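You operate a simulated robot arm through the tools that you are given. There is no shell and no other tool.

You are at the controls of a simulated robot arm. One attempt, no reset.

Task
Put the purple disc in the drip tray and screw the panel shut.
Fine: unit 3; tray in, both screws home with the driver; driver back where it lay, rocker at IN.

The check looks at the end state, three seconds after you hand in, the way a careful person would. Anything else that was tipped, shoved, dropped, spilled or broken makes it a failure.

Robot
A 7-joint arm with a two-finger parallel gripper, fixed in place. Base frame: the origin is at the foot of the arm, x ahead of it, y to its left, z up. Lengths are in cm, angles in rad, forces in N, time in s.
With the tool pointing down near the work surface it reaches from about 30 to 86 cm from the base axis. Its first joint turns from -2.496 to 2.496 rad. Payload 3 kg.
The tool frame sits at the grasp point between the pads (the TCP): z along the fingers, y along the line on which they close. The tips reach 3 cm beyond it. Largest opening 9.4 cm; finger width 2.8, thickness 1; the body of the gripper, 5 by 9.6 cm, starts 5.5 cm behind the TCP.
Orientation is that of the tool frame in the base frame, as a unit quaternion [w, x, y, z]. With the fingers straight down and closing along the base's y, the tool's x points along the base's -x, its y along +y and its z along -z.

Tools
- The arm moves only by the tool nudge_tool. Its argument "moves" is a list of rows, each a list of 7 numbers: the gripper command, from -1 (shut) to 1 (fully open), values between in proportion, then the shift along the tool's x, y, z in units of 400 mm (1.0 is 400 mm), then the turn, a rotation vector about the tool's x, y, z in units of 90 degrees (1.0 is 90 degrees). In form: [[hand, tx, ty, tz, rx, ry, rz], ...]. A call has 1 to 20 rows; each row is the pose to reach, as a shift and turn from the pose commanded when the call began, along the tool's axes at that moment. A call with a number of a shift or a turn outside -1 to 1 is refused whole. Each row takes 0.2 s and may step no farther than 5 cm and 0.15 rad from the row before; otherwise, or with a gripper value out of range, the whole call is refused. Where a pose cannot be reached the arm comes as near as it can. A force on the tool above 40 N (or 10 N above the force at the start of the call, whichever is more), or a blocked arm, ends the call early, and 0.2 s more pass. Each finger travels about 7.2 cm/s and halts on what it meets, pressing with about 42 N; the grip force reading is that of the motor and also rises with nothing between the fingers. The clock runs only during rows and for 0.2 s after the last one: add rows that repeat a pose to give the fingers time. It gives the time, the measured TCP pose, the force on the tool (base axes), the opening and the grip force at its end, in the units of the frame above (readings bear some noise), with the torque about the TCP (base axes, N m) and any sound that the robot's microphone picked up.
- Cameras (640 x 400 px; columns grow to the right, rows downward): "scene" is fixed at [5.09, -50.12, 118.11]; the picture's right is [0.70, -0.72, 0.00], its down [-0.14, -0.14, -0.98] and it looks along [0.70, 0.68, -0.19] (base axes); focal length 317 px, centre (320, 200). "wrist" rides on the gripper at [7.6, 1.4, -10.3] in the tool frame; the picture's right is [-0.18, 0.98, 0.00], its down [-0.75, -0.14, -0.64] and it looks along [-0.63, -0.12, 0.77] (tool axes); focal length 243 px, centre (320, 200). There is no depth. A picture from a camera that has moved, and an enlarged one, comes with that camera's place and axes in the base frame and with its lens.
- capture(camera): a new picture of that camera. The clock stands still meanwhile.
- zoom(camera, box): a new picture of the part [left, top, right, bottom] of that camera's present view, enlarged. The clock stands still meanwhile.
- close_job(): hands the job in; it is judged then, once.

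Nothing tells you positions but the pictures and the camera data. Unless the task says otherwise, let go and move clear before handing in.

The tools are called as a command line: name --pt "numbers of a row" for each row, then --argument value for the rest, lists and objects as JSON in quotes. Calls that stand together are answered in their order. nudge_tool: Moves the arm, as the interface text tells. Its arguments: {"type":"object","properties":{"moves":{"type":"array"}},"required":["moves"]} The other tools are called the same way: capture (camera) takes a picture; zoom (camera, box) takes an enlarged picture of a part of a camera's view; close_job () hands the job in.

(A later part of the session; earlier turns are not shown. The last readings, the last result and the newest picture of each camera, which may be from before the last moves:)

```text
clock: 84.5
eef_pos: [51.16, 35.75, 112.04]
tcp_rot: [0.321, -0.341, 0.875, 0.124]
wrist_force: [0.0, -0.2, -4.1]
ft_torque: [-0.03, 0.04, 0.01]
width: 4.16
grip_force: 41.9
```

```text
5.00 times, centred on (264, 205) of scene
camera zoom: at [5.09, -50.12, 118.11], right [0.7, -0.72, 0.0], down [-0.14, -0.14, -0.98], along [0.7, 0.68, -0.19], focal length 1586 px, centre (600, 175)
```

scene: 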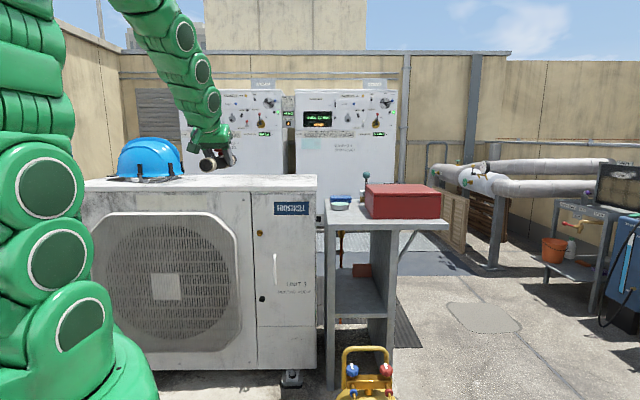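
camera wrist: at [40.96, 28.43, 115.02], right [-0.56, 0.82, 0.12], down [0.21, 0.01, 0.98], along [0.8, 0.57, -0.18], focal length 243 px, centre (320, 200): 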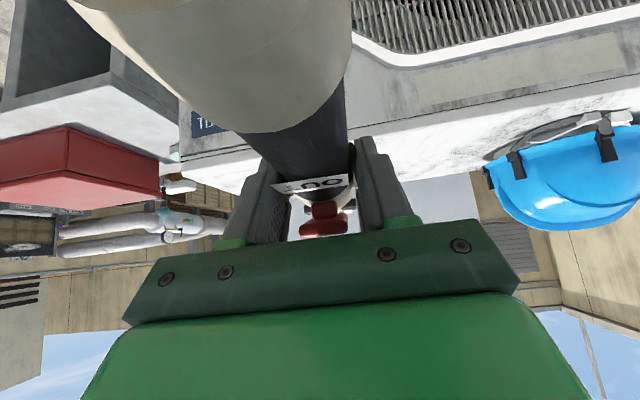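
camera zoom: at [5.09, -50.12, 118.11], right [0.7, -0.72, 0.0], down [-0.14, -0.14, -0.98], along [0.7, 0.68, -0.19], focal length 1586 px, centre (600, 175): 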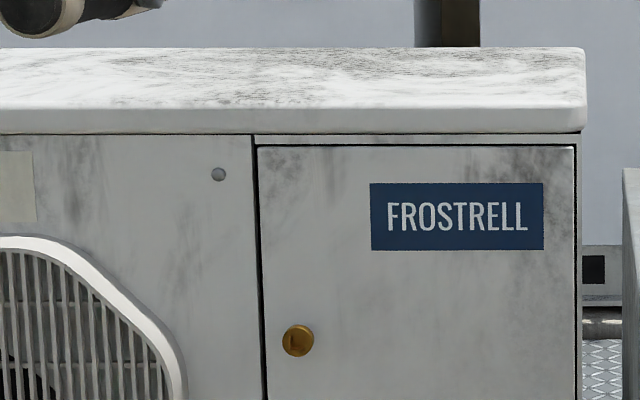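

The face normal's heading comes out at about 45°. I'll yaw the driver to 45° and move to a spot where the wrist camera can see the brass screw beside the driver.

nudge_tool --pt "-1 0.06 -0.066 0.041 -0.0193 0 -0.0229" --pt "-1 0.12 -0.132 0.082 -0.0193 0 -0.0229" --pt "-1 0.18 -0.198 0.123 -0.0193 0 -0.0229" --pt "-1 0.24 -0.264 0.164 -0.0193 0 -0.0229" --pt "-1 0.301 -0.3285 0.205 -0.0193 0 -0.0229" --pt "-1 0.301 -0.3285 0.205 -0.0193 0 -0.0229"

capture --camera "wrist"

zoom --camera "scene" --box '[180, 130, 340, 230]'

```text
clock: 85.9
eef_pos: [57.27, 23.48, 97.95]
tcp_rot: [0.316, -0.362, 0.867, 0.131]
wrist_force: [0.0, 0.8, -4.6]
ft_torque: [-0.07, 0.0, 0.01]
width: 4.17
grip_force: 41.9
```

```text
taken
camera wrist: at [47.37, 15.59, 100.85], right [-0.6, 0.79, 0.12], down [0.21, 0.02, 0.98], along [0.77, 0.61, -0.18], focal length 243 px, centre (320, 200)
```

wrist: 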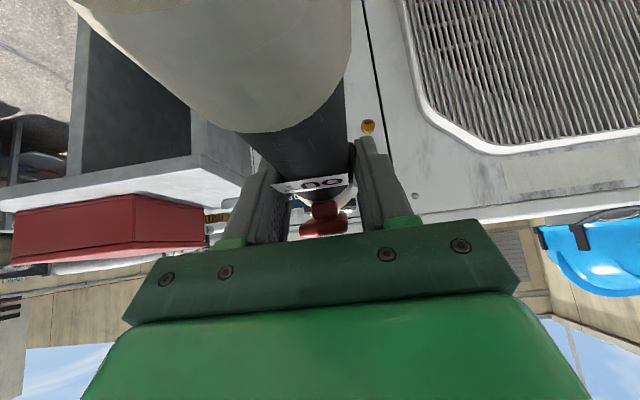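

```text
4.00 times, centred on (260, 180) of scene
camera zoom: at [5.09, -50.12, 118.11], right [0.7, -0.72, 0.0], down [-0.14, -0.14, -0.98], along [0.7, 0.68, -0.19], focal length 1269 px, centre (560, 280)
```

zoom: 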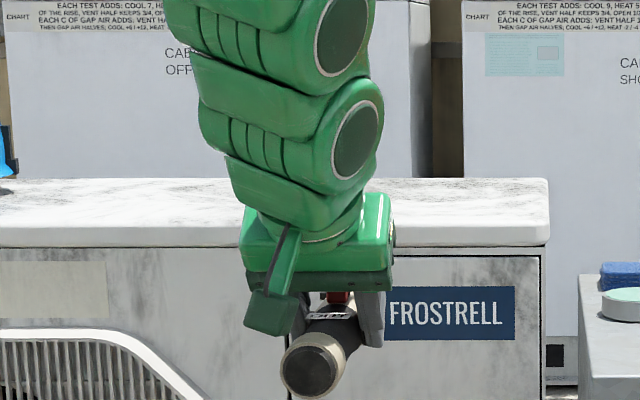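

The brass screw is visible beside the finger. Zooming for a precise bearing.

zoom --camera "wrist" --box '[344, 110, 392, 140]'

nudge_tool --pt "-1 -0.001 -0.1 0 0 0 0" --pt "-1 -0.001 -0.15 0 0 0 0" --pt "-1 -0.001 -0.15 0 0 0 0"

zoom --camera "wrist" --box '[340, 90, 500, 190]'

```text
13.33 times, centred on (368, 125) of wrist
camera zoom: at [47.37, 15.59, 100.85], right [-0.6, 0.79, 0.12], down [0.21, 0.02, 0.98], along [0.77, 0.61, -0.18], focal length 3235 px, centre (-320, 1200)
```

zoom: 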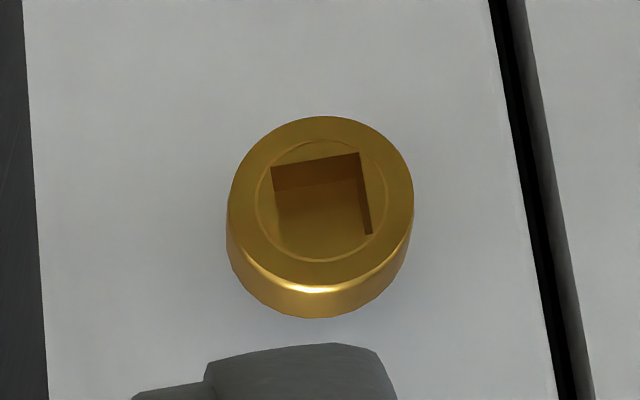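

```text
clock: 86.7
eef_pos: [61.54, 18.98, 98.03]
tcp_rot: [0.317, -0.363, 0.867, 0.131]
wrist_force: [-0.3, 0.4, -4.5]
ft_torque: [-0.05, 0.01, 0.01]
width: 4.18
grip_force: 41.8
```

```text
4.00 times, centred on (420, 140) of wrist
camera zoom: at [51.66, 11.15, 100.92], right [-0.6, 0.79, 0.12], down [0.21, 0.02, 0.98], along [0.77, 0.61, -0.18], focal length 970 px, centre (-80, 440)
```

zoom: 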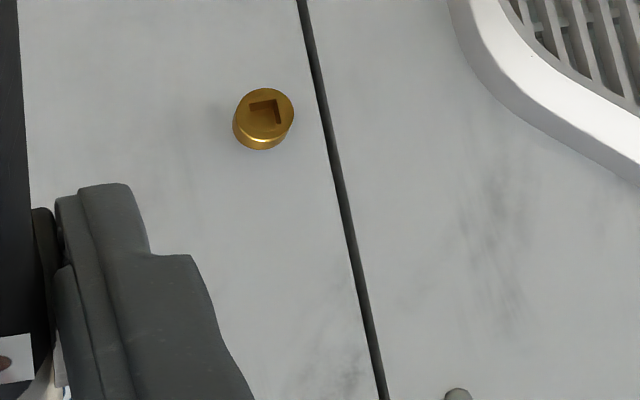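

Triangulation gives the brass head centre at about [70.75, 45.85, 82.5]. One more view from closer to firm it up.

nudge_tool --pt "-1 -0.057 0.05 0.048 0 0 0" --pt "-1 -0.115 0.1 0.097 0 0 0" --pt "-1 -0.115 0.1 0.097 0 0 0"

zoom --camera "wrist" --box '[320, 60, 480, 160]'

capture --camera "wrist"

```text
clock: 87.5
eef_pos: [62.94, 26.04, 97.86]
tcp_rot: [0.317, -0.361, 0.868, 0.129]
wrist_force: [0.4, -0.3, -4.7]
ft_torque: [-0.11, 0.07, -0.03]
width: 4.17
grip_force: 42.1
```

```text
4.00 times, centred on (400, 110) of wrist
camera zoom: at [53.16, 18.28, 100.86], right [-0.6, 0.79, 0.12], down [0.21, 0.02, 0.98], along [0.77, 0.61, -0.18], focal length 970 px, centre (0, 560)
```

zoom: 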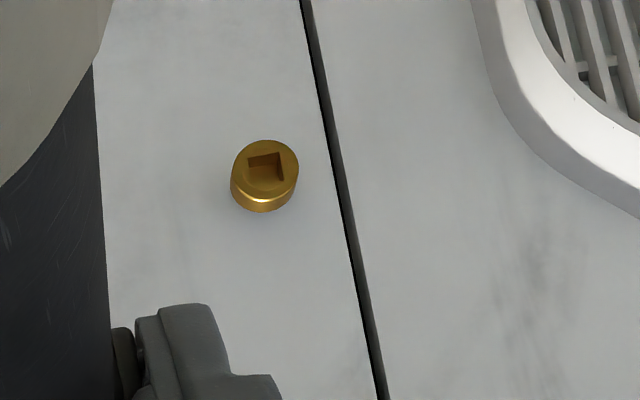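

```text
taken
camera wrist: at [53.16, 18.28, 100.86], right [-0.6, 0.79, 0.12], down [0.21, 0.02, 0.98], along [0.77, 0.61, -0.18], focal length 243 px, centre (320, 200)
```

wrist: 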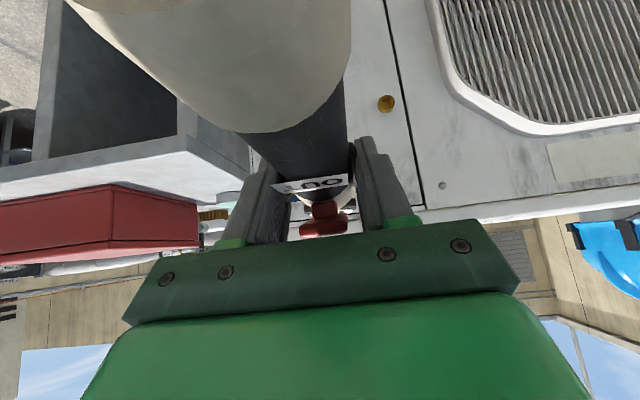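

All three bearings agree: brass head centre n≈82.6, lateral≈17.58, z≈82.5 (45° frame). Now I'll calibrate the driver axis relative to the TCP with the scene camera.

zoom --camera "scene" --box '[244, 200, 292, 230]'

zoom --camera "scene" --box '[236, 180, 316, 230]'

```text
13.33 times, centred on (268, 215) of scene
camera zoom: at [5.09, -50.12, 118.11], right [0.7, -0.72, 0.0], down [-0.14, -0.14, -0.98], along [0.7, 0.68, -0.19], focal length 4230 px, centre (1013, 0)
```

zoom: 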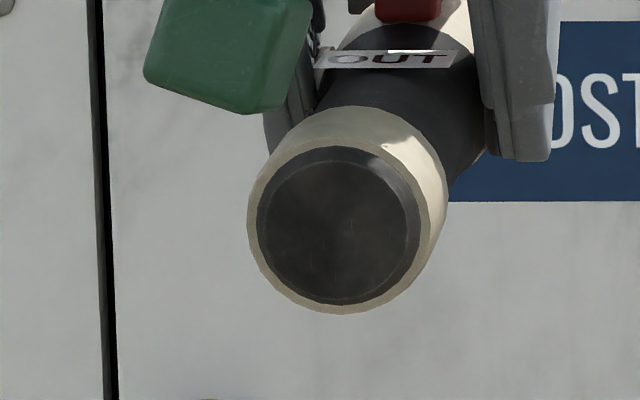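

```text
8.00 times, centred on (276, 205) of scene
camera zoom: at [5.09, -50.12, 118.11], right [0.7, -0.72, 0.0], down [-0.14, -0.14, -0.98], along [0.7, 0.68, -0.19], focal length 2538 px, centre (672, 160)
```

zoom: 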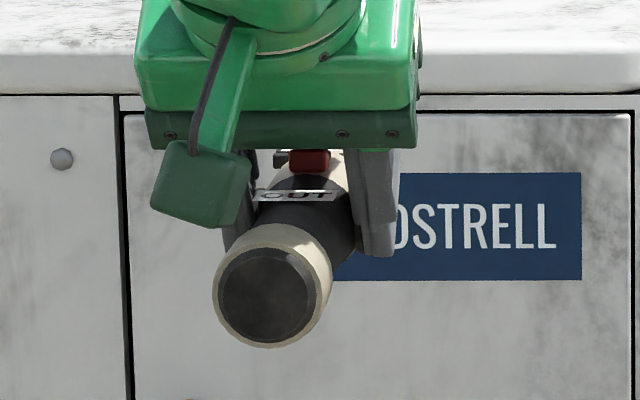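

The axis is about 1.55 cm below the TCP at the rear. To check that it's level and where the bit tip is, I'll back off and turn the driver side-on to the scene camera.

nudge_tool --pt "-1 0.045 0 -0.103 0 0 0" --pt "-1 0.09 0 -0.206 0 0 0" --pt "-1 0.133 0 -0.308 0 0 0" --pt "-1 0.133 0 -0.308 0 0 0"

nudge_tool --pt "-1 0 0 0 0.0572 0 0.068" --pt "-1 0 0 0 0.1145 0.0006 0.136" --pt "-1 0 0 0 0.1717 0.0009 0.204" --pt "-1 0 0 0 0.229 0.0012 0.272" --pt "-1 0 0 0 0.2862 0.0015 0.34" --pt "-1 0 0 0 0.3435 0.0018 0.408" --pt "-1 0 0 0 0.4007 0.002 0.476" --pt "-1 0 0 0 0.458 0.0024 0.544" --pt "-1 0 0 0 0.5152 0.0027 0.612" --pt "-1 0 0 0 0.5725 0.003 0.68" --pt "-1 0 0 0 0.5725 0.003 0.68"

capture --camera "scene"

```text
clock: 88.5
eef_pos: [54.39, 17.74, 104.16]
tcp_rot: [0.316, -0.361, 0.868, 0.13]
wrist_force: [0.9, -0.5, -3.6]
ft_torque: [-0.03, 0.04, 0.04]
width: 4.15
grip_force: 41.6
```

```text
clock: 90.9
eef_pos: [54.39, 17.62, 103.93]
tcp_rot: [0.326, 0.281, 0.897, -0.105]
wrist_force: [-0.1, -0.5, -3.9]
ft_torque: [0.03, 0.04, 0.0]
width: 4.17
grip_force: 41.6
```

```text
taken
```

scene: 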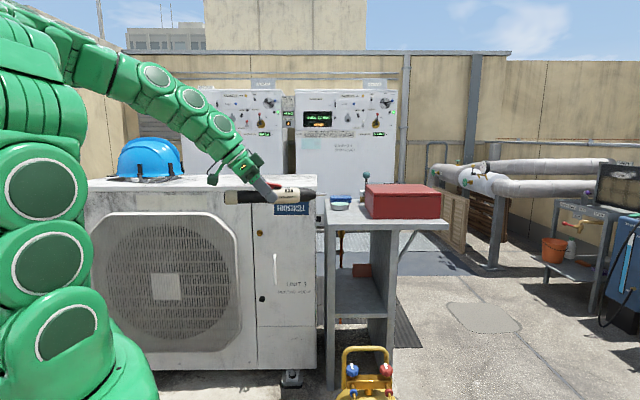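

zoom --camera "scene" --box '[216, 165, 328, 235]'

zoom --camera "scene" --box '[280, 175, 336, 210]'

```text
5.71 times, centred on (272, 200) of scene
camera zoom: at [5.09, -50.12, 118.11], right [0.7, -0.72, 0.0], down [-0.14, -0.14, -0.98], along [0.7, 0.68, -0.19], focal length 1813 px, centre (594, 200)
```

zoom: 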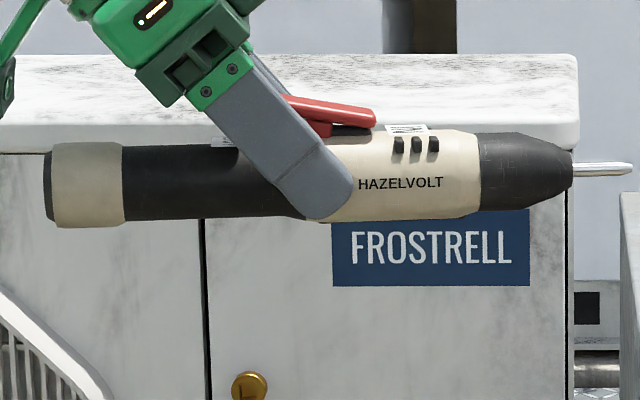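

```text
11.43 times, centred on (308, 192) of scene
camera zoom: at [5.09, -50.12, 118.11], right [0.7, -0.72, 0.0], down [-0.14, -0.14, -0.98], along [0.7, 0.68, -0.19], focal length 3626 px, centre (457, 286)
```

zoom: 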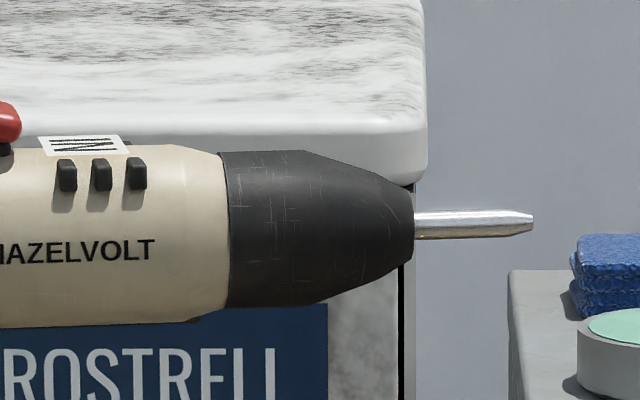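

Side view is excellent: the driver is level, the rocker is down toward IN, tip ≈16 cm ahead of the TCP and 1.4 cm below it. I'll yaw back to 45°.

nudge_tool --pt "-1 0 0 0 -0.0574 0 -0.0682" --pt "-1 0 0 0 -0.1148 -0.0006 -0.1364" --pt "-1 0 0 0 -0.1722 -0.0009 -0.2046" --pt "-1 0 0 0 -0.2296 -0.0012 -0.2728" --pt "-1 0 0 0 -0.287 -0.0015 -0.341" --pt "-1 0 0 0 -0.3444 -0.0018 -0.4092" --pt "-1 0 0 0 -0.4018 -0.002 -0.4774" --pt "-1 0 0 0 -0.4592 -0.0024 -0.5456" --pt "-1 0 0 0 -0.5166 -0.0027 -0.6138" --pt "-1 0 0 0 -0.574 -0.003 -0.682" --pt "-1 0 0 0 -0.574 -0.003 -0.682"

```text
clock: 93.3
eef_pos: [54.41, 17.56, 103.98]
tcp_rot: [0.315, -0.364, 0.867, 0.13]
wrist_force: [0.4, 0.1, -4.6]
ft_torque: [-0.07, 0.08, -0.01]
width: 4.15
grip_force: 41.7
```

Heading is 45.2°. Now descend to the brass-screw line, bit about 7–8 cm short of it.

nudge_tool --pt "-1 0.033 0.042 0.103 0 0 0" --pt "-1 0.066 0.085 0.206 0 0 0" --pt "-1 0.098 0.127 0.31 0 0 0" --pt "-1 0.131 0.17 0.413 0 0 0" --pt "-1 0.164 0.212 0.516 0 0 0" --pt "-1 0.164 0.212 0.516 0 0 0"

capture --camera "scene"

zoom --camera "scene" --box '[210, 190, 322, 260]'

capture --camera "wrist"

```text
clock: 94.7
eef_pos: [54.15, 29.18, 83.88]
tcp_rot: [0.316, -0.364, 0.866, 0.132]
wrist_force: [-0.2, 0.5, -4.6]
ft_torque: [-0.06, 0.05, 0.02]
width: 4.16
grip_force: 41.7
```

```text
taken
```

scene: 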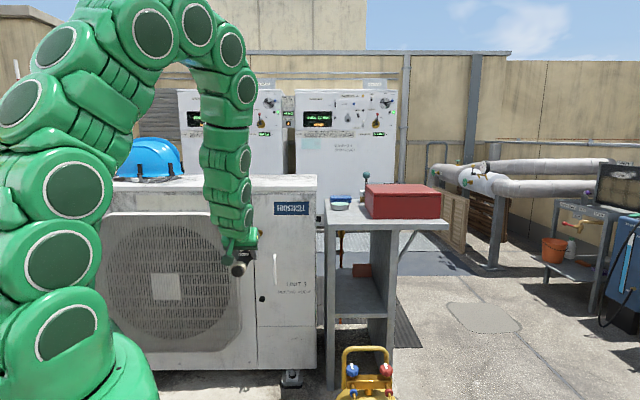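

```text
5.71 times, centred on (266, 225) of scene
camera zoom: at [5.09, -50.12, 118.11], right [0.7, -0.72, 0.0], down [-0.14, -0.14, -0.98], along [0.7, 0.68, -0.19], focal length 1813 px, centre (629, 57)
```

zoom: 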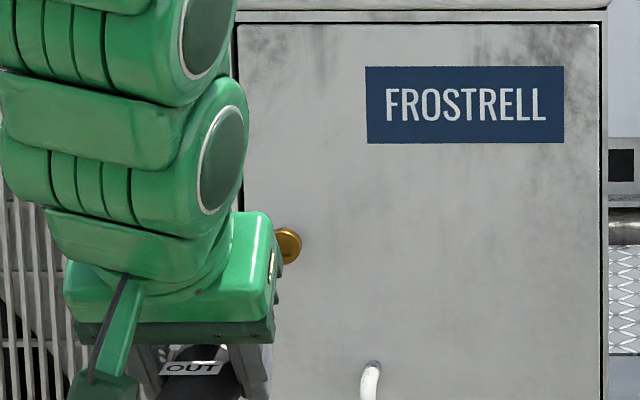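

```text
taken
camera wrist: at [44.37, 21.39, 86.79], right [-0.6, 0.79, 0.12], down [0.21, 0.02, 0.98], along [0.77, 0.61, -0.18], focal length 243 px, centre (320, 200)
```

wrist: 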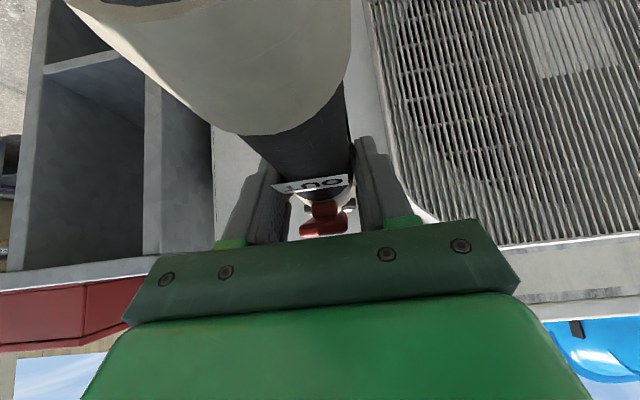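

Lined up with the brass screw. Advancing until the bit is ~2 cm short.

nudge_tool --pt "-1 -0.0384 0.0015 0.032 0 0 0" --pt "-1 -0.0768 0.0015 0.0641 0 0 0" --pt "-1 -0.1056 0.001 0.0881 0 0 0" --pt "-1 -0.1056 0.001 0.0881 0 0 0"

zoom --camera "scene" --box '[236, 215, 284, 245]'

capture --camera "wrist"

```text
clock: 95.7
eef_pos: [57.94, 33.19, 83.99]
tcp_rot: [0.316, -0.363, 0.867, 0.131]
wrist_force: [-0.3, 0.7, -4.9]
ft_torque: [-0.03, 0.03, -0.05]
width: 4.17
grip_force: 42.0
```

```text
13.33 times, centred on (260, 230) of scene
camera zoom: at [5.09, -50.12, 118.11], right [0.7, -0.72, 0.0], down [-0.14, -0.14, -0.98], along [0.7, 0.68, -0.19], focal length 4230 px, centre (1120, -200)
```

zoom: 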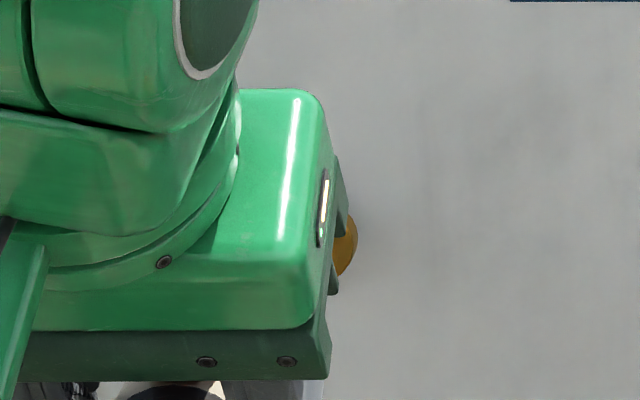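

```text
taken
camera wrist: at [48.12, 25.39, 86.87], right [-0.6, 0.79, 0.12], down [0.21, 0.02, 0.98], along [0.77, 0.61, -0.18], focal length 243 px, centre (320, 200)
```

wrist: 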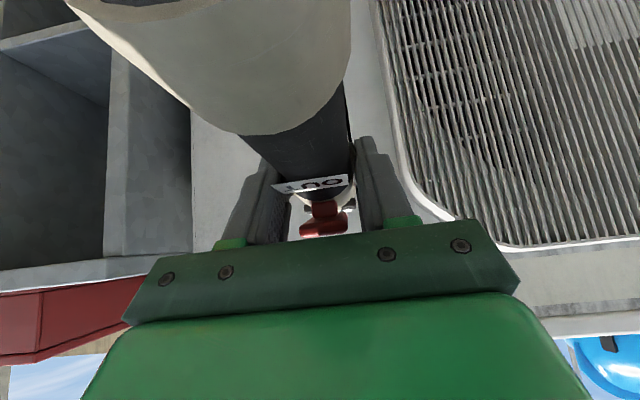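

Blind to the bit here, so I rely on the measured geometry. Advancing in small steps, watching force and sound.

nudge_tool --pt "-1 -0.0096 -0.002 0.009 0 0 0" --pt "-1 -0.0192 -0.002 0.017 0 0 0" --pt "-1 -0.0288 -0.002 0.025 0 0 0" --pt "-1 -0.0288 -0.002 0.025 0 0 0"

```text
clock: 96.7
eef_pos: [59.04, 34.38, 84.01]
tcp_rot: [0.316, -0.363, 0.867, 0.131]
wrist_force: [0.1, -0.4, -4.2]
ft_torque: [-0.04, 0.05, 0.02]
width: 4.14
grip_force: 41.9
```

nudge_tool --pt "-1 -0.0061 -0.003 0.0083 0 0 0" --pt "-1 -0.0138 -0.003 0.0147 0 0 0" --pt "-1 -0.0138 -0.003 0.0147 0 0 0" --pt "-1 -0.0138 -0.003 0.0147 0 0 0"

```text
clock: 97.7
eef_pos: [59.79, 34.8, 83.73]
tcp_rot: [0.316, -0.364, 0.867, 0.131]
wrist_force: [0.4, -0.5, -4.0]
ft_torque: [-0.08, 0.07, 0.02]
width: 4.18
grip_force: 42.4
```

nudge_tool --pt "-1 -0.0096 0 0.008 0 0 0" --pt "-1 -0.0096 0 0.008 0 0 0" --pt "-1 -0.0096 0 0.008 0 0 0"

```text
clock: 98.5
eef_pos: [60.16, 35.21, 83.75]
tcp_rot: [0.316, -0.363, 0.866, 0.131]
wrist_force: [-0.2, 0.0, -3.2]
ft_torque: [0.09, -0.06, -0.16]
width: 4.19
grip_force: 42.1
```

nudge_tool --pt "-1 -0.0096 0 0.008 0 0 0" --pt "-1 -0.0096 0 0.008 0 0 0" --pt "-1 -0.0096 0 0.008 0 0 0"

zoom --camera "scene" --box '[236, 205, 300, 245]'

```text
clock: 99.3
eef_pos: [60.56, 35.43, 83.73]
tcp_rot: [0.315, -0.363, 0.867, 0.131]
wrist_force: [-7.6, -12.3, -13.2]
ft_torque: [-1.22, 1.14, -0.52]
width: 4.18
grip_force: 42.3
```

```text
10.00 times, centred on (268, 225) of scene
camera zoom: at [5.09, -50.12, 118.11], right [0.7, -0.72, 0.0], down [-0.14, -0.14, -0.98], along [0.7, 0.68, -0.19], focal length 3172 px, centre (840, -50)
```

zoom: 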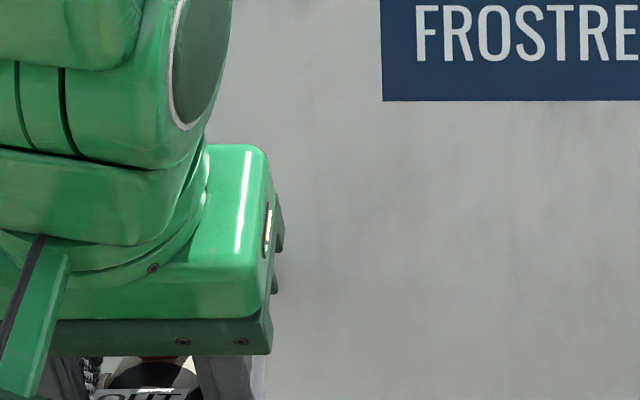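

Contact: 14 N axial, with the tip being pushed down and slightly right, so the bit seems to be in the recess but a bit high. I'll adjust down/right slightly and press a little more.

nudge_tool --pt "-1 0.0032 -0.0015 0.0038 0 0 0" --pt "-1 0.0032 -0.0015 0.0038 0 0 0"

```text
clock: 99.9
eef_pos: [60.52, 35.49, 83.62]
tcp_rot: [0.316, -0.364, 0.866, 0.132]
wrist_force: [-1.8, -0.4, -3.9]
ft_torque: [-0.04, 0.07, 0.15]
width: 4.18
grip_force: 42.5
```

nudge_tool --pt "-1 -0.0058 0 0.0048 0 0 0" --pt "-1 -0.0058 0 0.0048 0 0 0" --pt "-1 -0.0058 0 0.0048 0 0 0"

```text
clock: 100.7
eef_pos: [60.84, 35.65, 83.55]
tcp_rot: [0.316, -0.364, 0.866, 0.131]
wrist_force: [0.3, -0.1, -3.3]
ft_torque: [-0.06, 0.12, 0.0]
width: 4.17
grip_force: 41.9
```

nudge_tool --pt "-1 -0.0058 0 0.0048 0 0 0" --pt "-1 -0.0058 0 0.0048 0 0 0" --pt "-1 -0.0058 0 0.0048 0 0 0"

```text
clock: 101.2
eef_pos: [60.77, 35.76, 83.47]
tcp_rot: [0.313, -0.363, 0.868, 0.13]
wrist_force: [-7.8, -9.0, 3.9]
ft_torque: [0.71, -0.68, -0.06]
width: 4.17
grip_force: 41.9
stopped in row 2: the force on the tool passed its limit at 41 N (the readings are from after the stop); the commanded pose is now the measured one
```

The bit bottoms in the recess here. I'll hold a moderate push for a moment to see whether the driver runs.

nudge_tool --pt "-1 -0.001 0 0.0008 0 0 0" --pt "-1 -0.001 0 0.0008 0 0 0" --pt "-1 -0.001 0 0.0008 0 0 0" --pt "-1 -0.001 0 0.0008 0 0 0"

zoom --camera "scene" --box '[236, 205, 300, 245]'

```text
clock: 102.2
eef_pos: [60.75, 35.77, 83.4]
tcp_rot: [0.312, -0.363, 0.868, 0.13]
wrist_force: [-17.0, -22.3, -3.2]
ft_torque: [-0.24, 0.16, -0.51]
width: 4.17
grip_force: 41.5
```

```text
10.00 times, centred on (268, 225) of scene
camera zoom: at [5.09, -50.12, 118.11], right [0.7, -0.72, 0.0], down [-0.14, -0.14, -0.98], along [0.7, 0.68, -0.19], focal length 3172 px, centre (840, -50)
```

zoom: 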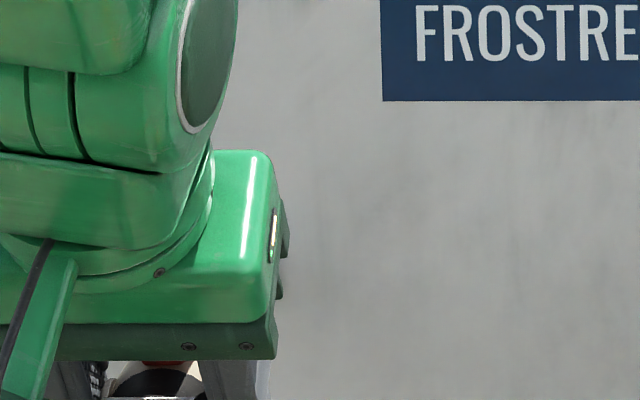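

nudge_tool --pt "-1 0 0 0 0 0 0" --pt "-1 0 0 0 0 0 0" --pt "-1 0 0 0 0 0 0" --pt "-1 0 0 0 0 0 0" --pt "-1 0 0 0 0 0 0"

```text
clock: 103.4
eef_pos: [60.79, 35.79, 83.42]
tcp_rot: [0.313, -0.364, 0.868, 0.131]
wrist_force: [-23.7, -25.9, -9.8]
ft_torque: [-0.91, 0.88, -0.22]
width: 4.13
grip_force: 42.2
```

The push depth suggests the screw may already have been driven home (≈0.9 cm travel, then a hard stop). I'll back straight out and look.

nudge_tool --pt "-1 0.0192 0 -0.016 0 0 0" --pt "-1 0.0576 0 -0.048 0 0 0" --pt "-1 0.134 0.001 -0.112 0 0 0" --pt "-1 0.211 0.002 -0.176 0 0 0" --pt "-1 0.211 0.002 -0.176 0 0 0"

zoom --camera "scene" --box '[236, 215, 284, 245]'

capture --camera "wrist"

```text
clock: 104.6
eef_pos: [53.0, 28.11, 83.64]
tcp_rot: [0.313, -0.364, 0.867, 0.131]
wrist_force: [0.7, -0.5, -4.7]
ft_torque: [-0.05, 0.07, -0.01]
width: 4.16
grip_force: 41.9
```

```text
13.33 times, centred on (260, 230) of scene
camera zoom: at [5.09, -50.12, 118.11], right [0.7, -0.72, 0.0], down [-0.14, -0.14, -0.98], along [0.7, 0.68, -0.19], focal length 4230 px, centre (1120, -200)
```

zoom: 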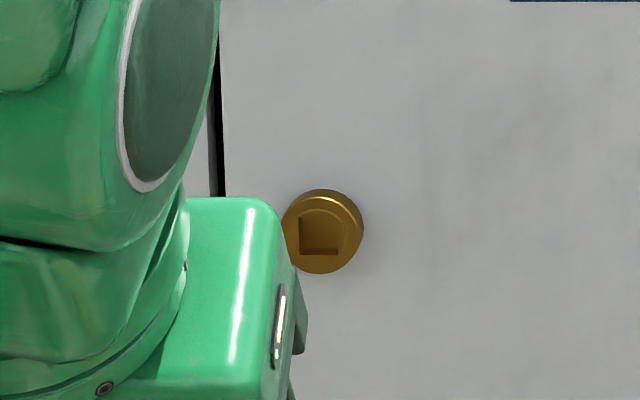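

```text
taken
camera wrist: at [43.24, 20.07, 86.54], right [-0.6, 0.79, 0.12], down [0.22, 0.02, 0.98], along [0.77, 0.61, -0.19], focal length 243 px, centre (320, 200)
```

wrist: 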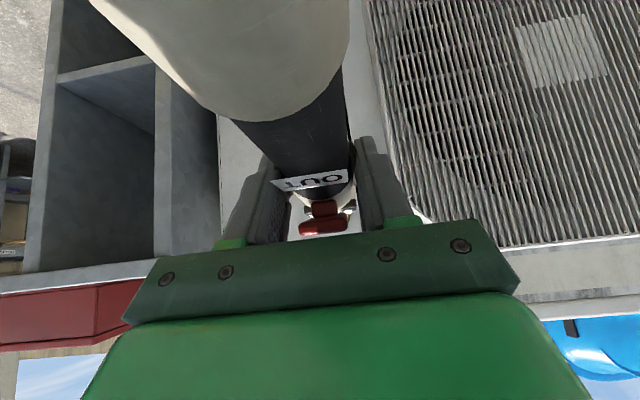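

The brass head has moved in by about 0.8 cm. I'll check from the earlier viewing spot whether it is fully seated.

nudge_tool --pt "-1 -0.056 -0.04 -0.07 0 0 0" --pt "-1 -0.112 -0.08 -0.139 0 0 0" --pt "-1 -0.168 -0.119 -0.209 0 0 0" --pt "-1 -0.224 -0.159 -0.2785 0 0 0" --pt "-1 -0.224 -0.159 -0.2785 0 0 0"

zoom --camera "wrist" --box '[344, 110, 392, 140]'

zoom --camera "scene" --box '[246, 222, 274, 240]'

```text
clock: 105.8
eef_pos: [57.47, 23.59, 97.76]
tcp_rot: [0.312, -0.364, 0.868, 0.13]
wrist_force: [0.5, -0.4, -3.4]
ft_torque: [-0.06, 0.04, 0.0]
width: 4.15
grip_force: 41.8
```

```text
13.33 times, centred on (368, 125) of wrist
camera zoom: at [47.65, 15.6, 100.75], right [-0.6, 0.79, 0.12], down [0.22, 0.02, 0.98], along [0.77, 0.61, -0.19], focal length 3235 px, centre (-320, 1200)
```

zoom: 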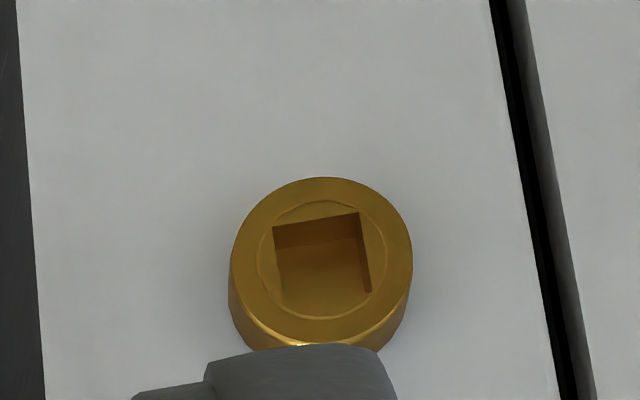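

```text
16.00 times, centred on (260, 231) of scene
camera zoom: at [5.09, -50.12, 118.11], right [0.7, -0.72, 0.0], down [-0.14, -0.14, -0.98], along [0.7, 0.68, -0.19], focal length 5076 px, centre (1280, -296)
```

zoom: 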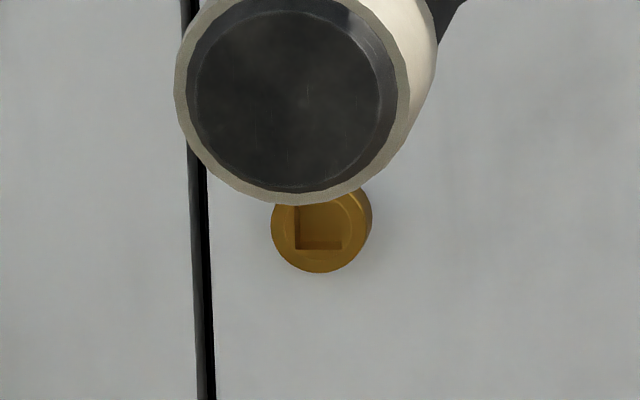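

Travel (~0.8 cm) matches the original gap under the head, and it stopped hard, so the brass screw is home. Now I lower to view the steel screw from the same relative position.

nudge_tool --pt "-1 0.062 0 0.074 0 0 0" --pt "-1 0.124 0 0.148 0 0 0" --pt "-1 0.185 0 0.222 0 0 0" --pt "-1 0.247 0 0.296 0 0 0" --pt "-1 0.309 0.002 0.37 0 0 0" --pt "-1 0.371 0.002 0.445 0 0 0" --pt "-1 0.4325 0.0027 0.5187 0 0 0" --pt "-1 0.4325 0.0027 0.5187 0 0 0"

capture --camera "wrist"

capture --camera "scene"

```text
clock: 107.6
eef_pos: [57.41, 23.3, 70.84]
tcp_rot: [0.314, -0.364, 0.867, 0.131]
wrist_force: [-1.3, 0.3, -4.6]
ft_torque: [-0.02, 0.07, -0.01]
width: 4.16
grip_force: 42.2
```

```text
taken
camera wrist: at [47.61, 15.49, 73.88], right [-0.6, 0.79, 0.12], down [0.22, 0.02, 0.98], along [0.77, 0.61, -0.19], focal length 243 px, centre (320, 200)
```

wrist: 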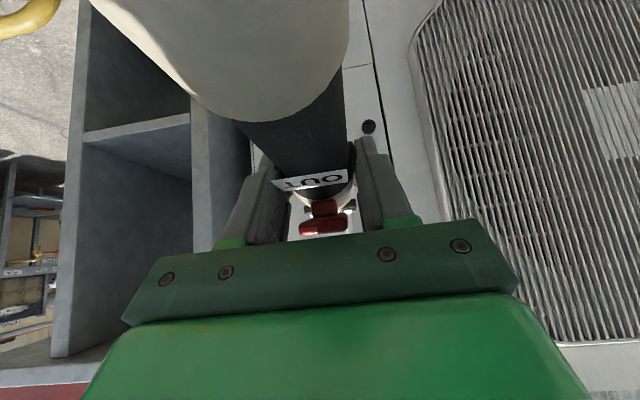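

```text
taken
```

scene: 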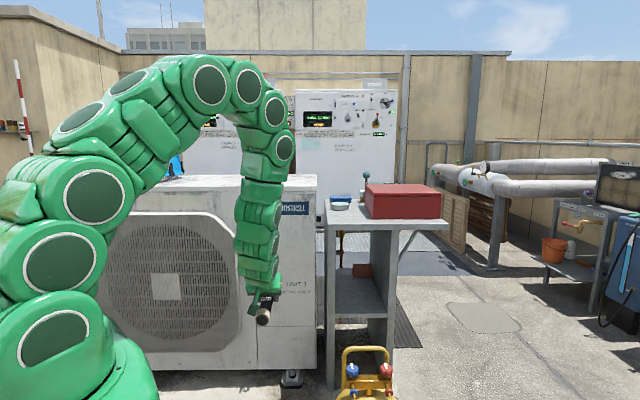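

The steel screw is visible. Taking bearings from two spots; I also notice the driver may have slid slightly in the grip, which I'll re-measure.

zoom --camera "wrist" --box '[344, 110, 392, 140]'

zoom --camera "wrist" --box '[200, 60, 400, 240]'

nudge_tool --pt "-1 0 -0.1 0 0 0 0" --pt "-1 0 -0.15 0 0 0 0" --pt "-1 0 -0.15 0 0 0 0"

zoom --camera "wrist" --box '[340, 90, 500, 190]'

```text
13.33 times, centred on (368, 125) of wrist
camera zoom: at [47.61, 15.49, 73.88], right [-0.6, 0.79, 0.12], down [0.22, 0.02, 0.98], along [0.77, 0.61, -0.19], focal length 3235 px, centre (-320, 1200)
```

zoom: 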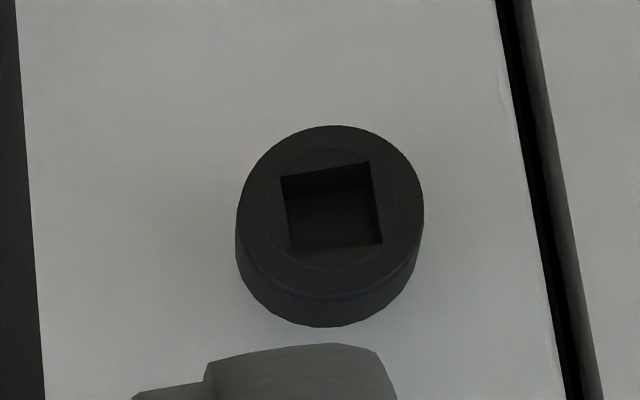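

```text
2.22 times, centred on (300, 150) of wrist
camera zoom: at [47.61, 15.49, 73.88], right [-0.6, 0.79, 0.12], down [0.22, 0.02, 0.98], along [0.77, 0.61, -0.19], focal length 539 px, centre (364, 311)
```

zoom: 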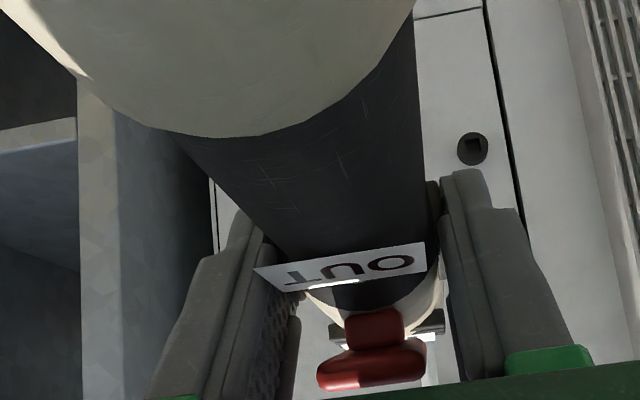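

```text
clock: 108.4
eef_pos: [61.56, 19.11, 70.99]
tcp_rot: [0.312, -0.364, 0.868, 0.131]
wrist_force: [-0.9, 0.0, -4.8]
ft_torque: [-0.05, 0.06, -0.01]
width: 4.14
grip_force: 41.6
```

```text
4.00 times, centred on (420, 140) of wrist
camera zoom: at [51.84, 11.3, 73.91], right [-0.6, 0.79, 0.12], down [0.22, 0.02, 0.98], along [0.77, 0.61, -0.19], focal length 970 px, centre (-80, 440)
```

zoom: 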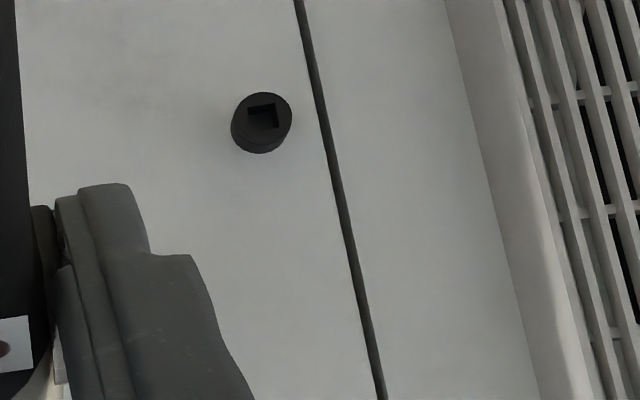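

Steel head centre: lateral 17.62, z 55.43, and the driver slid back ~0.5 cm along its axis in the grip (still level). Moving to the steel-screw line.

nudge_tool --pt "-1 0.035 0.061 0.065 0 0 0" --pt "-1 0.069 0.123 0.131 0 0 0" --pt "-1 0.104 0.184 0.196 0 0 0" --pt "-1 0.138 0.246 0.262 0 0 0" --pt "-1 0.173 0.307 0.327 0 0 0" --pt "-1 0.173 0.307 0.327 0 0 0"

capture --camera "scene"

capture --camera "wrist"

```text
clock: 109.8
eef_pos: [55.11, 30.04, 56.18]
tcp_rot: [0.313, -0.363, 0.868, 0.13]
wrist_force: [-0.6, 0.8, -4.6]
ft_torque: [-0.08, 0.02, 0.03]
width: 4.15
grip_force: 42.0
```

```text
taken
```

scene: 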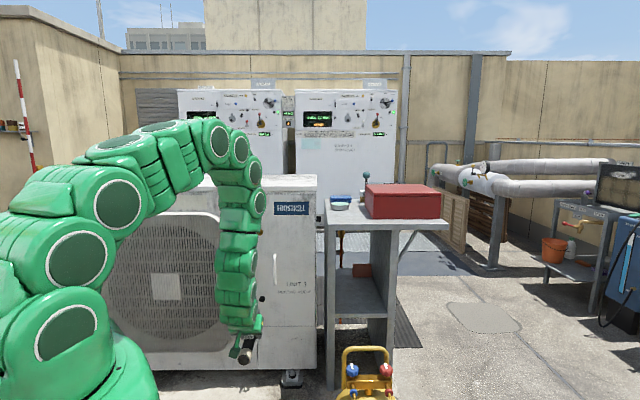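

```text
taken
camera wrist: at [45.23, 22.11, 59.27], right [-0.6, 0.79, 0.12], down [0.22, 0.02, 0.98], along [0.77, 0.61, -0.19], focal length 243 px, centre (320, 200)
```

wrist: 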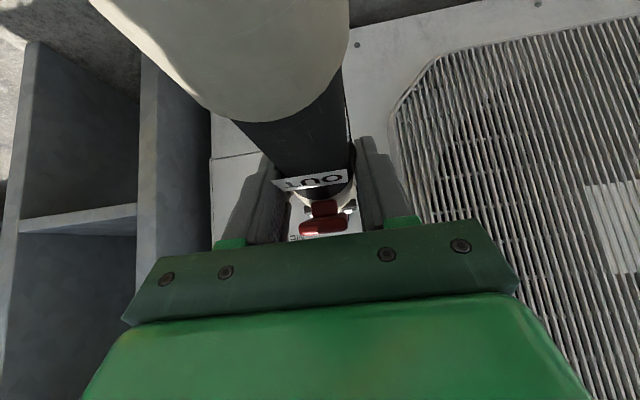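

On the steel line. Small height correction and advance to just short of the head.

nudge_tool --pt "-1 -0.0432 0 0.0262 0 0 0" --pt "-1 -0.0816 0 0.0583 0 0 0" --pt "-1 -0.1219 0 0.0919 0 0 0" --pt "-1 -0.1219 0 0.0919 0 0 0" --pt "-1 -0.1219 0 0.0919 0 0 0"

```text
clock: 111.0
eef_pos: [59.37, 34.36, 56.53]
tcp_rot: [0.313, -0.364, 0.867, 0.131]
wrist_force: [-0.7, 0.5, -4.9]
ft_torque: [-0.03, 0.09, 0.01]
width: 4.16
grip_force: 42.1
```

nudge_tool --pt "-1 -0.0096 0 0.008 0 0 0" --pt "-1 -0.0154 0 0.0128 0 0 0" --pt "-1 -0.0154 0 0.0128 0 0 0"

nudge_tool --pt "-1 -0.0077 0 0.0064 0 0 0" --pt "-1 -0.0077 0 0.0064 0 0 0" --pt "-1 -0.0077 0 0.0064 0 0 0"

```text
clock: 111.8
eef_pos: [59.86, 34.94, 56.59]
tcp_rot: [0.314, -0.364, 0.867, 0.13]
wrist_force: [0.4, 0.0, -3.5]
ft_torque: [-0.05, 0.05, -0.02]
width: 4.16
grip_force: 42.1
```

```text
clock: 112.6
eef_pos: [60.05, 35.21, 56.69]
tcp_rot: [0.314, -0.364, 0.867, 0.13]
wrist_force: [-1.3, -1.2, -5.5]
ft_torque: [-0.21, 0.2, 0.03]
width: 4.15
grip_force: 42.2
```

Light contact begins. Nudging down 1–2 mm and continuing.

nudge_tool --pt "-1 -0.0034 0 0.0077 0 0 0" --pt "-1 -0.0034 0 0.0077 0 0 0" --pt "-1 -0.0034 0 0.0077 0 0 0"

nudge_tool --pt "-1 -0.0048 0 0.004 0 0 0" --pt "-1 -0.0048 0 0.004 0 0 0" --pt "-1 -0.0048 0 0.004 0 0 0"

```text
clock: 113.4
eef_pos: [60.33, 35.34, 56.41]
tcp_rot: [0.313, -0.364, 0.867, 0.13]
wrist_force: [-3.5, -0.5, -5.5]
ft_torque: [-0.49, 0.52, 0.44]
width: 4.14
grip_force: 41.9
```

```text
clock: 114.2
eef_pos: [60.53, 35.78, 56.44]
tcp_rot: [0.314, -0.363, 0.867, 0.131]
wrist_force: [-0.3, -1.9, -5.3]
ft_torque: [-0.13, 0.09, -0.19]
width: 4.17
grip_force: 42.0
```

Moving inward with low force, consistent with the screw being driven. Continuing.

nudge_tool --pt "-1 -0.0048 0 0.004 0 0 0" --pt "-1 -0.0048 0 0.004 0 0 0" --pt "-1 -0.0048 0 0.004 0 0 0"

nudge_tool --pt "-1 -0.0048 0 0.004 0 0 0" --pt "-1 -0.0048 0 0.004 0 0 0" --pt "-1 -0.0048 0 0.004 0 0 0"

```text
clock: 115.0
eef_pos: [60.71, 35.78, 56.5]
tcp_rot: [0.314, -0.363, 0.867, 0.132]
wrist_force: [-0.1, -0.4, -4.3]
ft_torque: [-0.06, 0.05, -0.02]
width: 4.15
grip_force: 41.6
```

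```text
clock: 115.8
eef_pos: [60.7, 35.84, 56.32]
tcp_rot: [0.311, -0.363, 0.869, 0.13]
wrist_force: [-20.1, -22.0, -3.5]
ft_torque: [-0.11, 0.07, -0.2]
width: 4.16
grip_force: 41.5
```

Hard stop reached with 30 N axial. Holding briefly, then backing out to verify.

nudge_tool --pt "-1 0 0 0 0 0 0" --pt "-1 0 0 0 0 0 0" --pt "-1 0 0 0 0 0 0" --pt "-1 0 0 0 0 0 0"

nudge_tool --pt "-1 0.0192 0 -0.016 0 0 0" --pt "-1 0.0576 0 -0.048 0 0 0" --pt "-1 0.134 0.001 -0.112 0 0 0" --pt "-1 0.211 0.002 -0.176 0 0 0" --pt "-1 0.211 0.002 -0.176 0 0 0"

zoom --camera "scene" --box '[238, 283, 286, 313]'

capture --camera "wrist"

```text
clock: 117.0
eef_pos: [60.82, 35.83, 56.24]
tcp_rot: [0.311, -0.364, 0.868, 0.131]
wrist_force: [-7.8, -7.7, 0.4]
ft_torque: [0.53, -0.52, 0.08]
width: 4.16
grip_force: 42.2
stopped in row 4: the force on the tool passed its limit at 40 N (the readings are from after the stop); the commanded pose is now the measured one
```

```text
clock: 118.2
eef_pos: [52.91, 28.09, 56.57]
tcp_rot: [0.312, -0.363, 0.869, 0.13]
wrist_force: [0.2, 0.7, -4.3]
ft_torque: [-0.02, 0.05, 0.01]
width: 4.18
grip_force: 41.8
```

```text
13.33 times, centred on (262, 298) of scene
camera zoom: at [5.09, -50.12, 118.11], right [0.7, -0.72, 0.0], down [-0.14, -0.14, -0.98], along [0.7, 0.68, -0.19], focal length 4230 px, centre (1093, -1107)
```

zoom: 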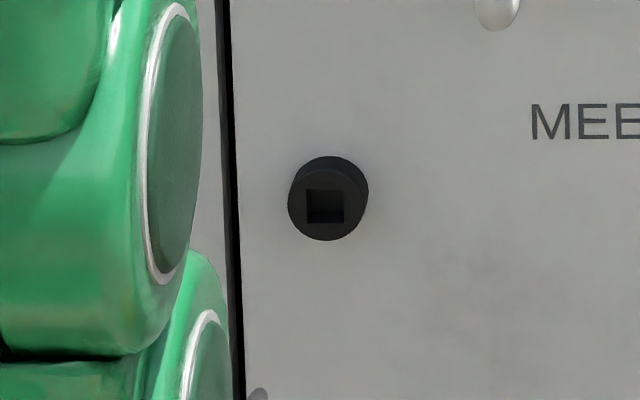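

```text
taken
camera wrist: at [43.17, 20.15, 59.47], right [-0.6, 0.79, 0.12], down [0.22, 0.02, 0.97], along [0.77, 0.61, -0.19], focal length 243 px, centre (320, 200)
```

wrist: 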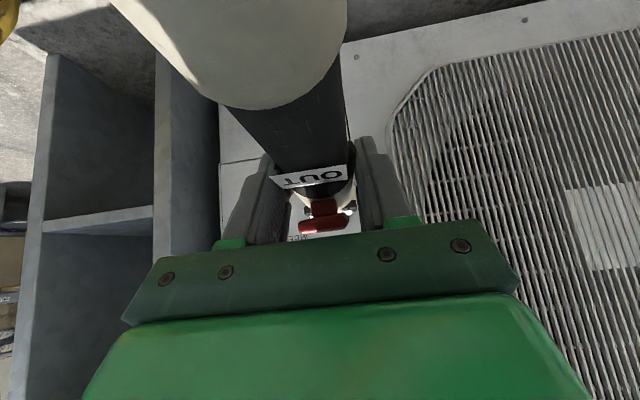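

Steel head moved in ~0.9 cm and hit a hard stop too, so both screws are home. Rising with the driver to take it back (it has slid back ~1 cm in the grip in total, which I'll compensate).

nudge_tool --pt "-1 -0.0764 0 -0.0924 0 0 0" --pt "-1 -0.1528 0 -0.1848 0 0 0" --pt "-1 -0.2292 0 -0.2772 0 0 0" --pt "-1 -0.3056 0 -0.3696 0 0 0" --pt "-1 -0.382 0 -0.462 0 0 0" --pt "-1 -0.4584 0 -0.5544 0 0 0" --pt "-1 -0.5348 0 -0.6468 0 0 0" --pt "-1 -0.6112 0 -0.7392 0 0 0" --pt "-1 -0.6876 0 -0.8316 0 0 0" --pt "-1 -0.764 0 -0.924 0 0 0" --pt "-1 -0.764 0 -0.924 0 0 0"

zoom --camera "scene" --box '[230, 190, 326, 330]'

```text
clock: 120.5
eef_pos: [53.02, 28.04, 104.11]
tcp_rot: [0.311, -0.364, 0.868, 0.131]
wrist_force: [-0.7, -0.4, -4.3]
ft_torque: [-0.04, 0.06, -0.02]
width: 4.19
grip_force: 41.9
```

```text
2.86 times, centred on (278, 260) of scene
camera zoom: at [5.09, -50.12, 118.11], right [0.7, -0.72, 0.0], down [-0.14, -0.14, -0.98], along [0.7, 0.68, -0.19], focal length 906 px, centre (440, 29)
```

zoom: 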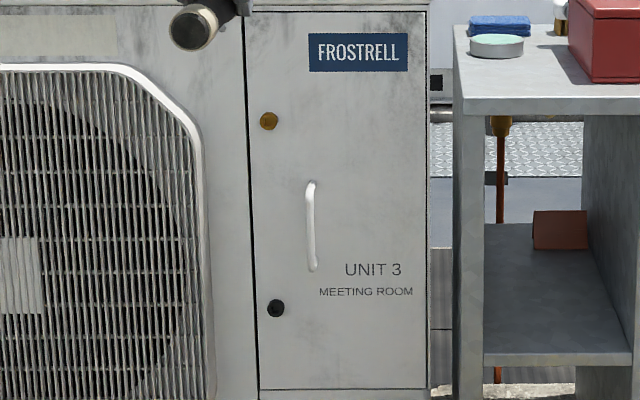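

Clear view of the door. Zooming on both heads to compare seating.

zoom --camera "scene" --box '[247, 222, 271, 237]'

zoom --camera "scene" --box '[250, 290, 274, 305]'

nudge_tool --pt "-1 0 0 0 0.0572 0 0.068" --pt "-1 0 0 0 0.1145 0.0006 0.136" --pt "-1 0 0 0 0.1717 0.0009 0.204" --pt "-1 0 0 0 0.229 0.0012 0.272" --pt "-1 0 0 0 0.2862 0.0015 0.34" --pt "-1 0 0 0 0.3435 0.0018 0.408" --pt "-1 0 0 0 0.4007 0.002 0.476" --pt "-1 0 0 0 0.458 0.0024 0.544" --pt "-1 0 0 0 0.5152 0.0027 0.612" --pt "-1 0 0 0 0.5725 0.003 0.68" --pt "-1 0 0 0 0.5725 0.003 0.68"

zoom --camera "scene" --box '[200, 150, 328, 230]'

```text
16.00 times, centred on (259, 230) of scene
camera zoom: at [5.09, -50.12, 118.11], right [0.7, -0.72, 0.0], down [-0.14, -0.14, -0.98], along [0.7, 0.68, -0.19], focal length 5076 px, centre (1296, -272)
```

zoom: 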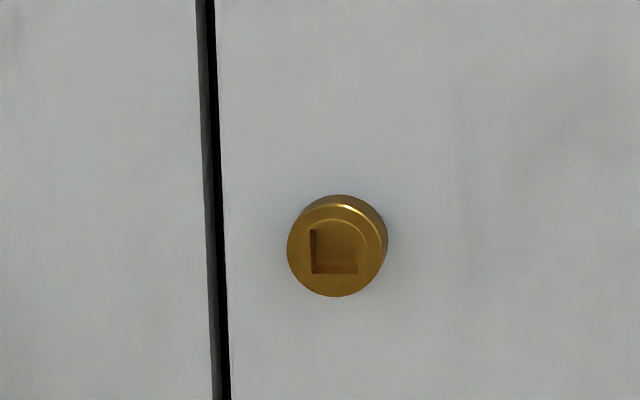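

```text
16.00 times, centred on (262, 298) of scene
camera zoom: at [5.09, -50.12, 118.11], right [0.7, -0.72, 0.0], down [-0.14, -0.14, -0.98], along [0.7, 0.68, -0.19], focal length 5076 px, centre (1248, -1360)
```

zoom: 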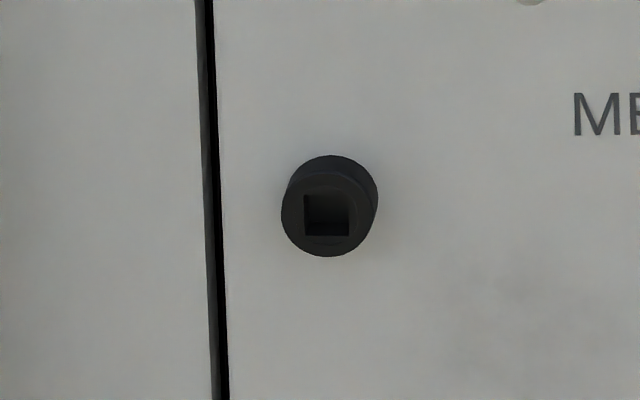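

```text
clock: 123.0
eef_pos: [52.98, 28.24, 104.25]
tcp_rot: [0.324, 0.278, 0.898, -0.107]
wrist_force: [-0.2, 0.1, -4.3]
ft_torque: [0.04, 0.05, 0.01]
width: 4.16
grip_force: 42.2
```

```text
5.00 times, centred on (264, 190) of scene
camera zoom: at [5.09, -50.12, 118.11], right [0.7, -0.72, 0.0], down [-0.14, -0.14, -0.98], along [0.7, 0.68, -0.19], focal length 1586 px, centre (600, 250)
```

zoom: 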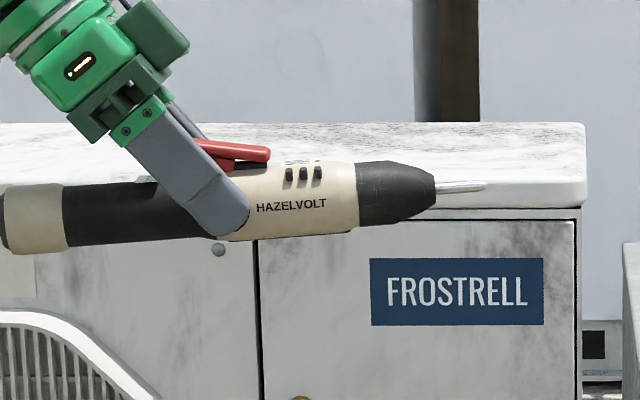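

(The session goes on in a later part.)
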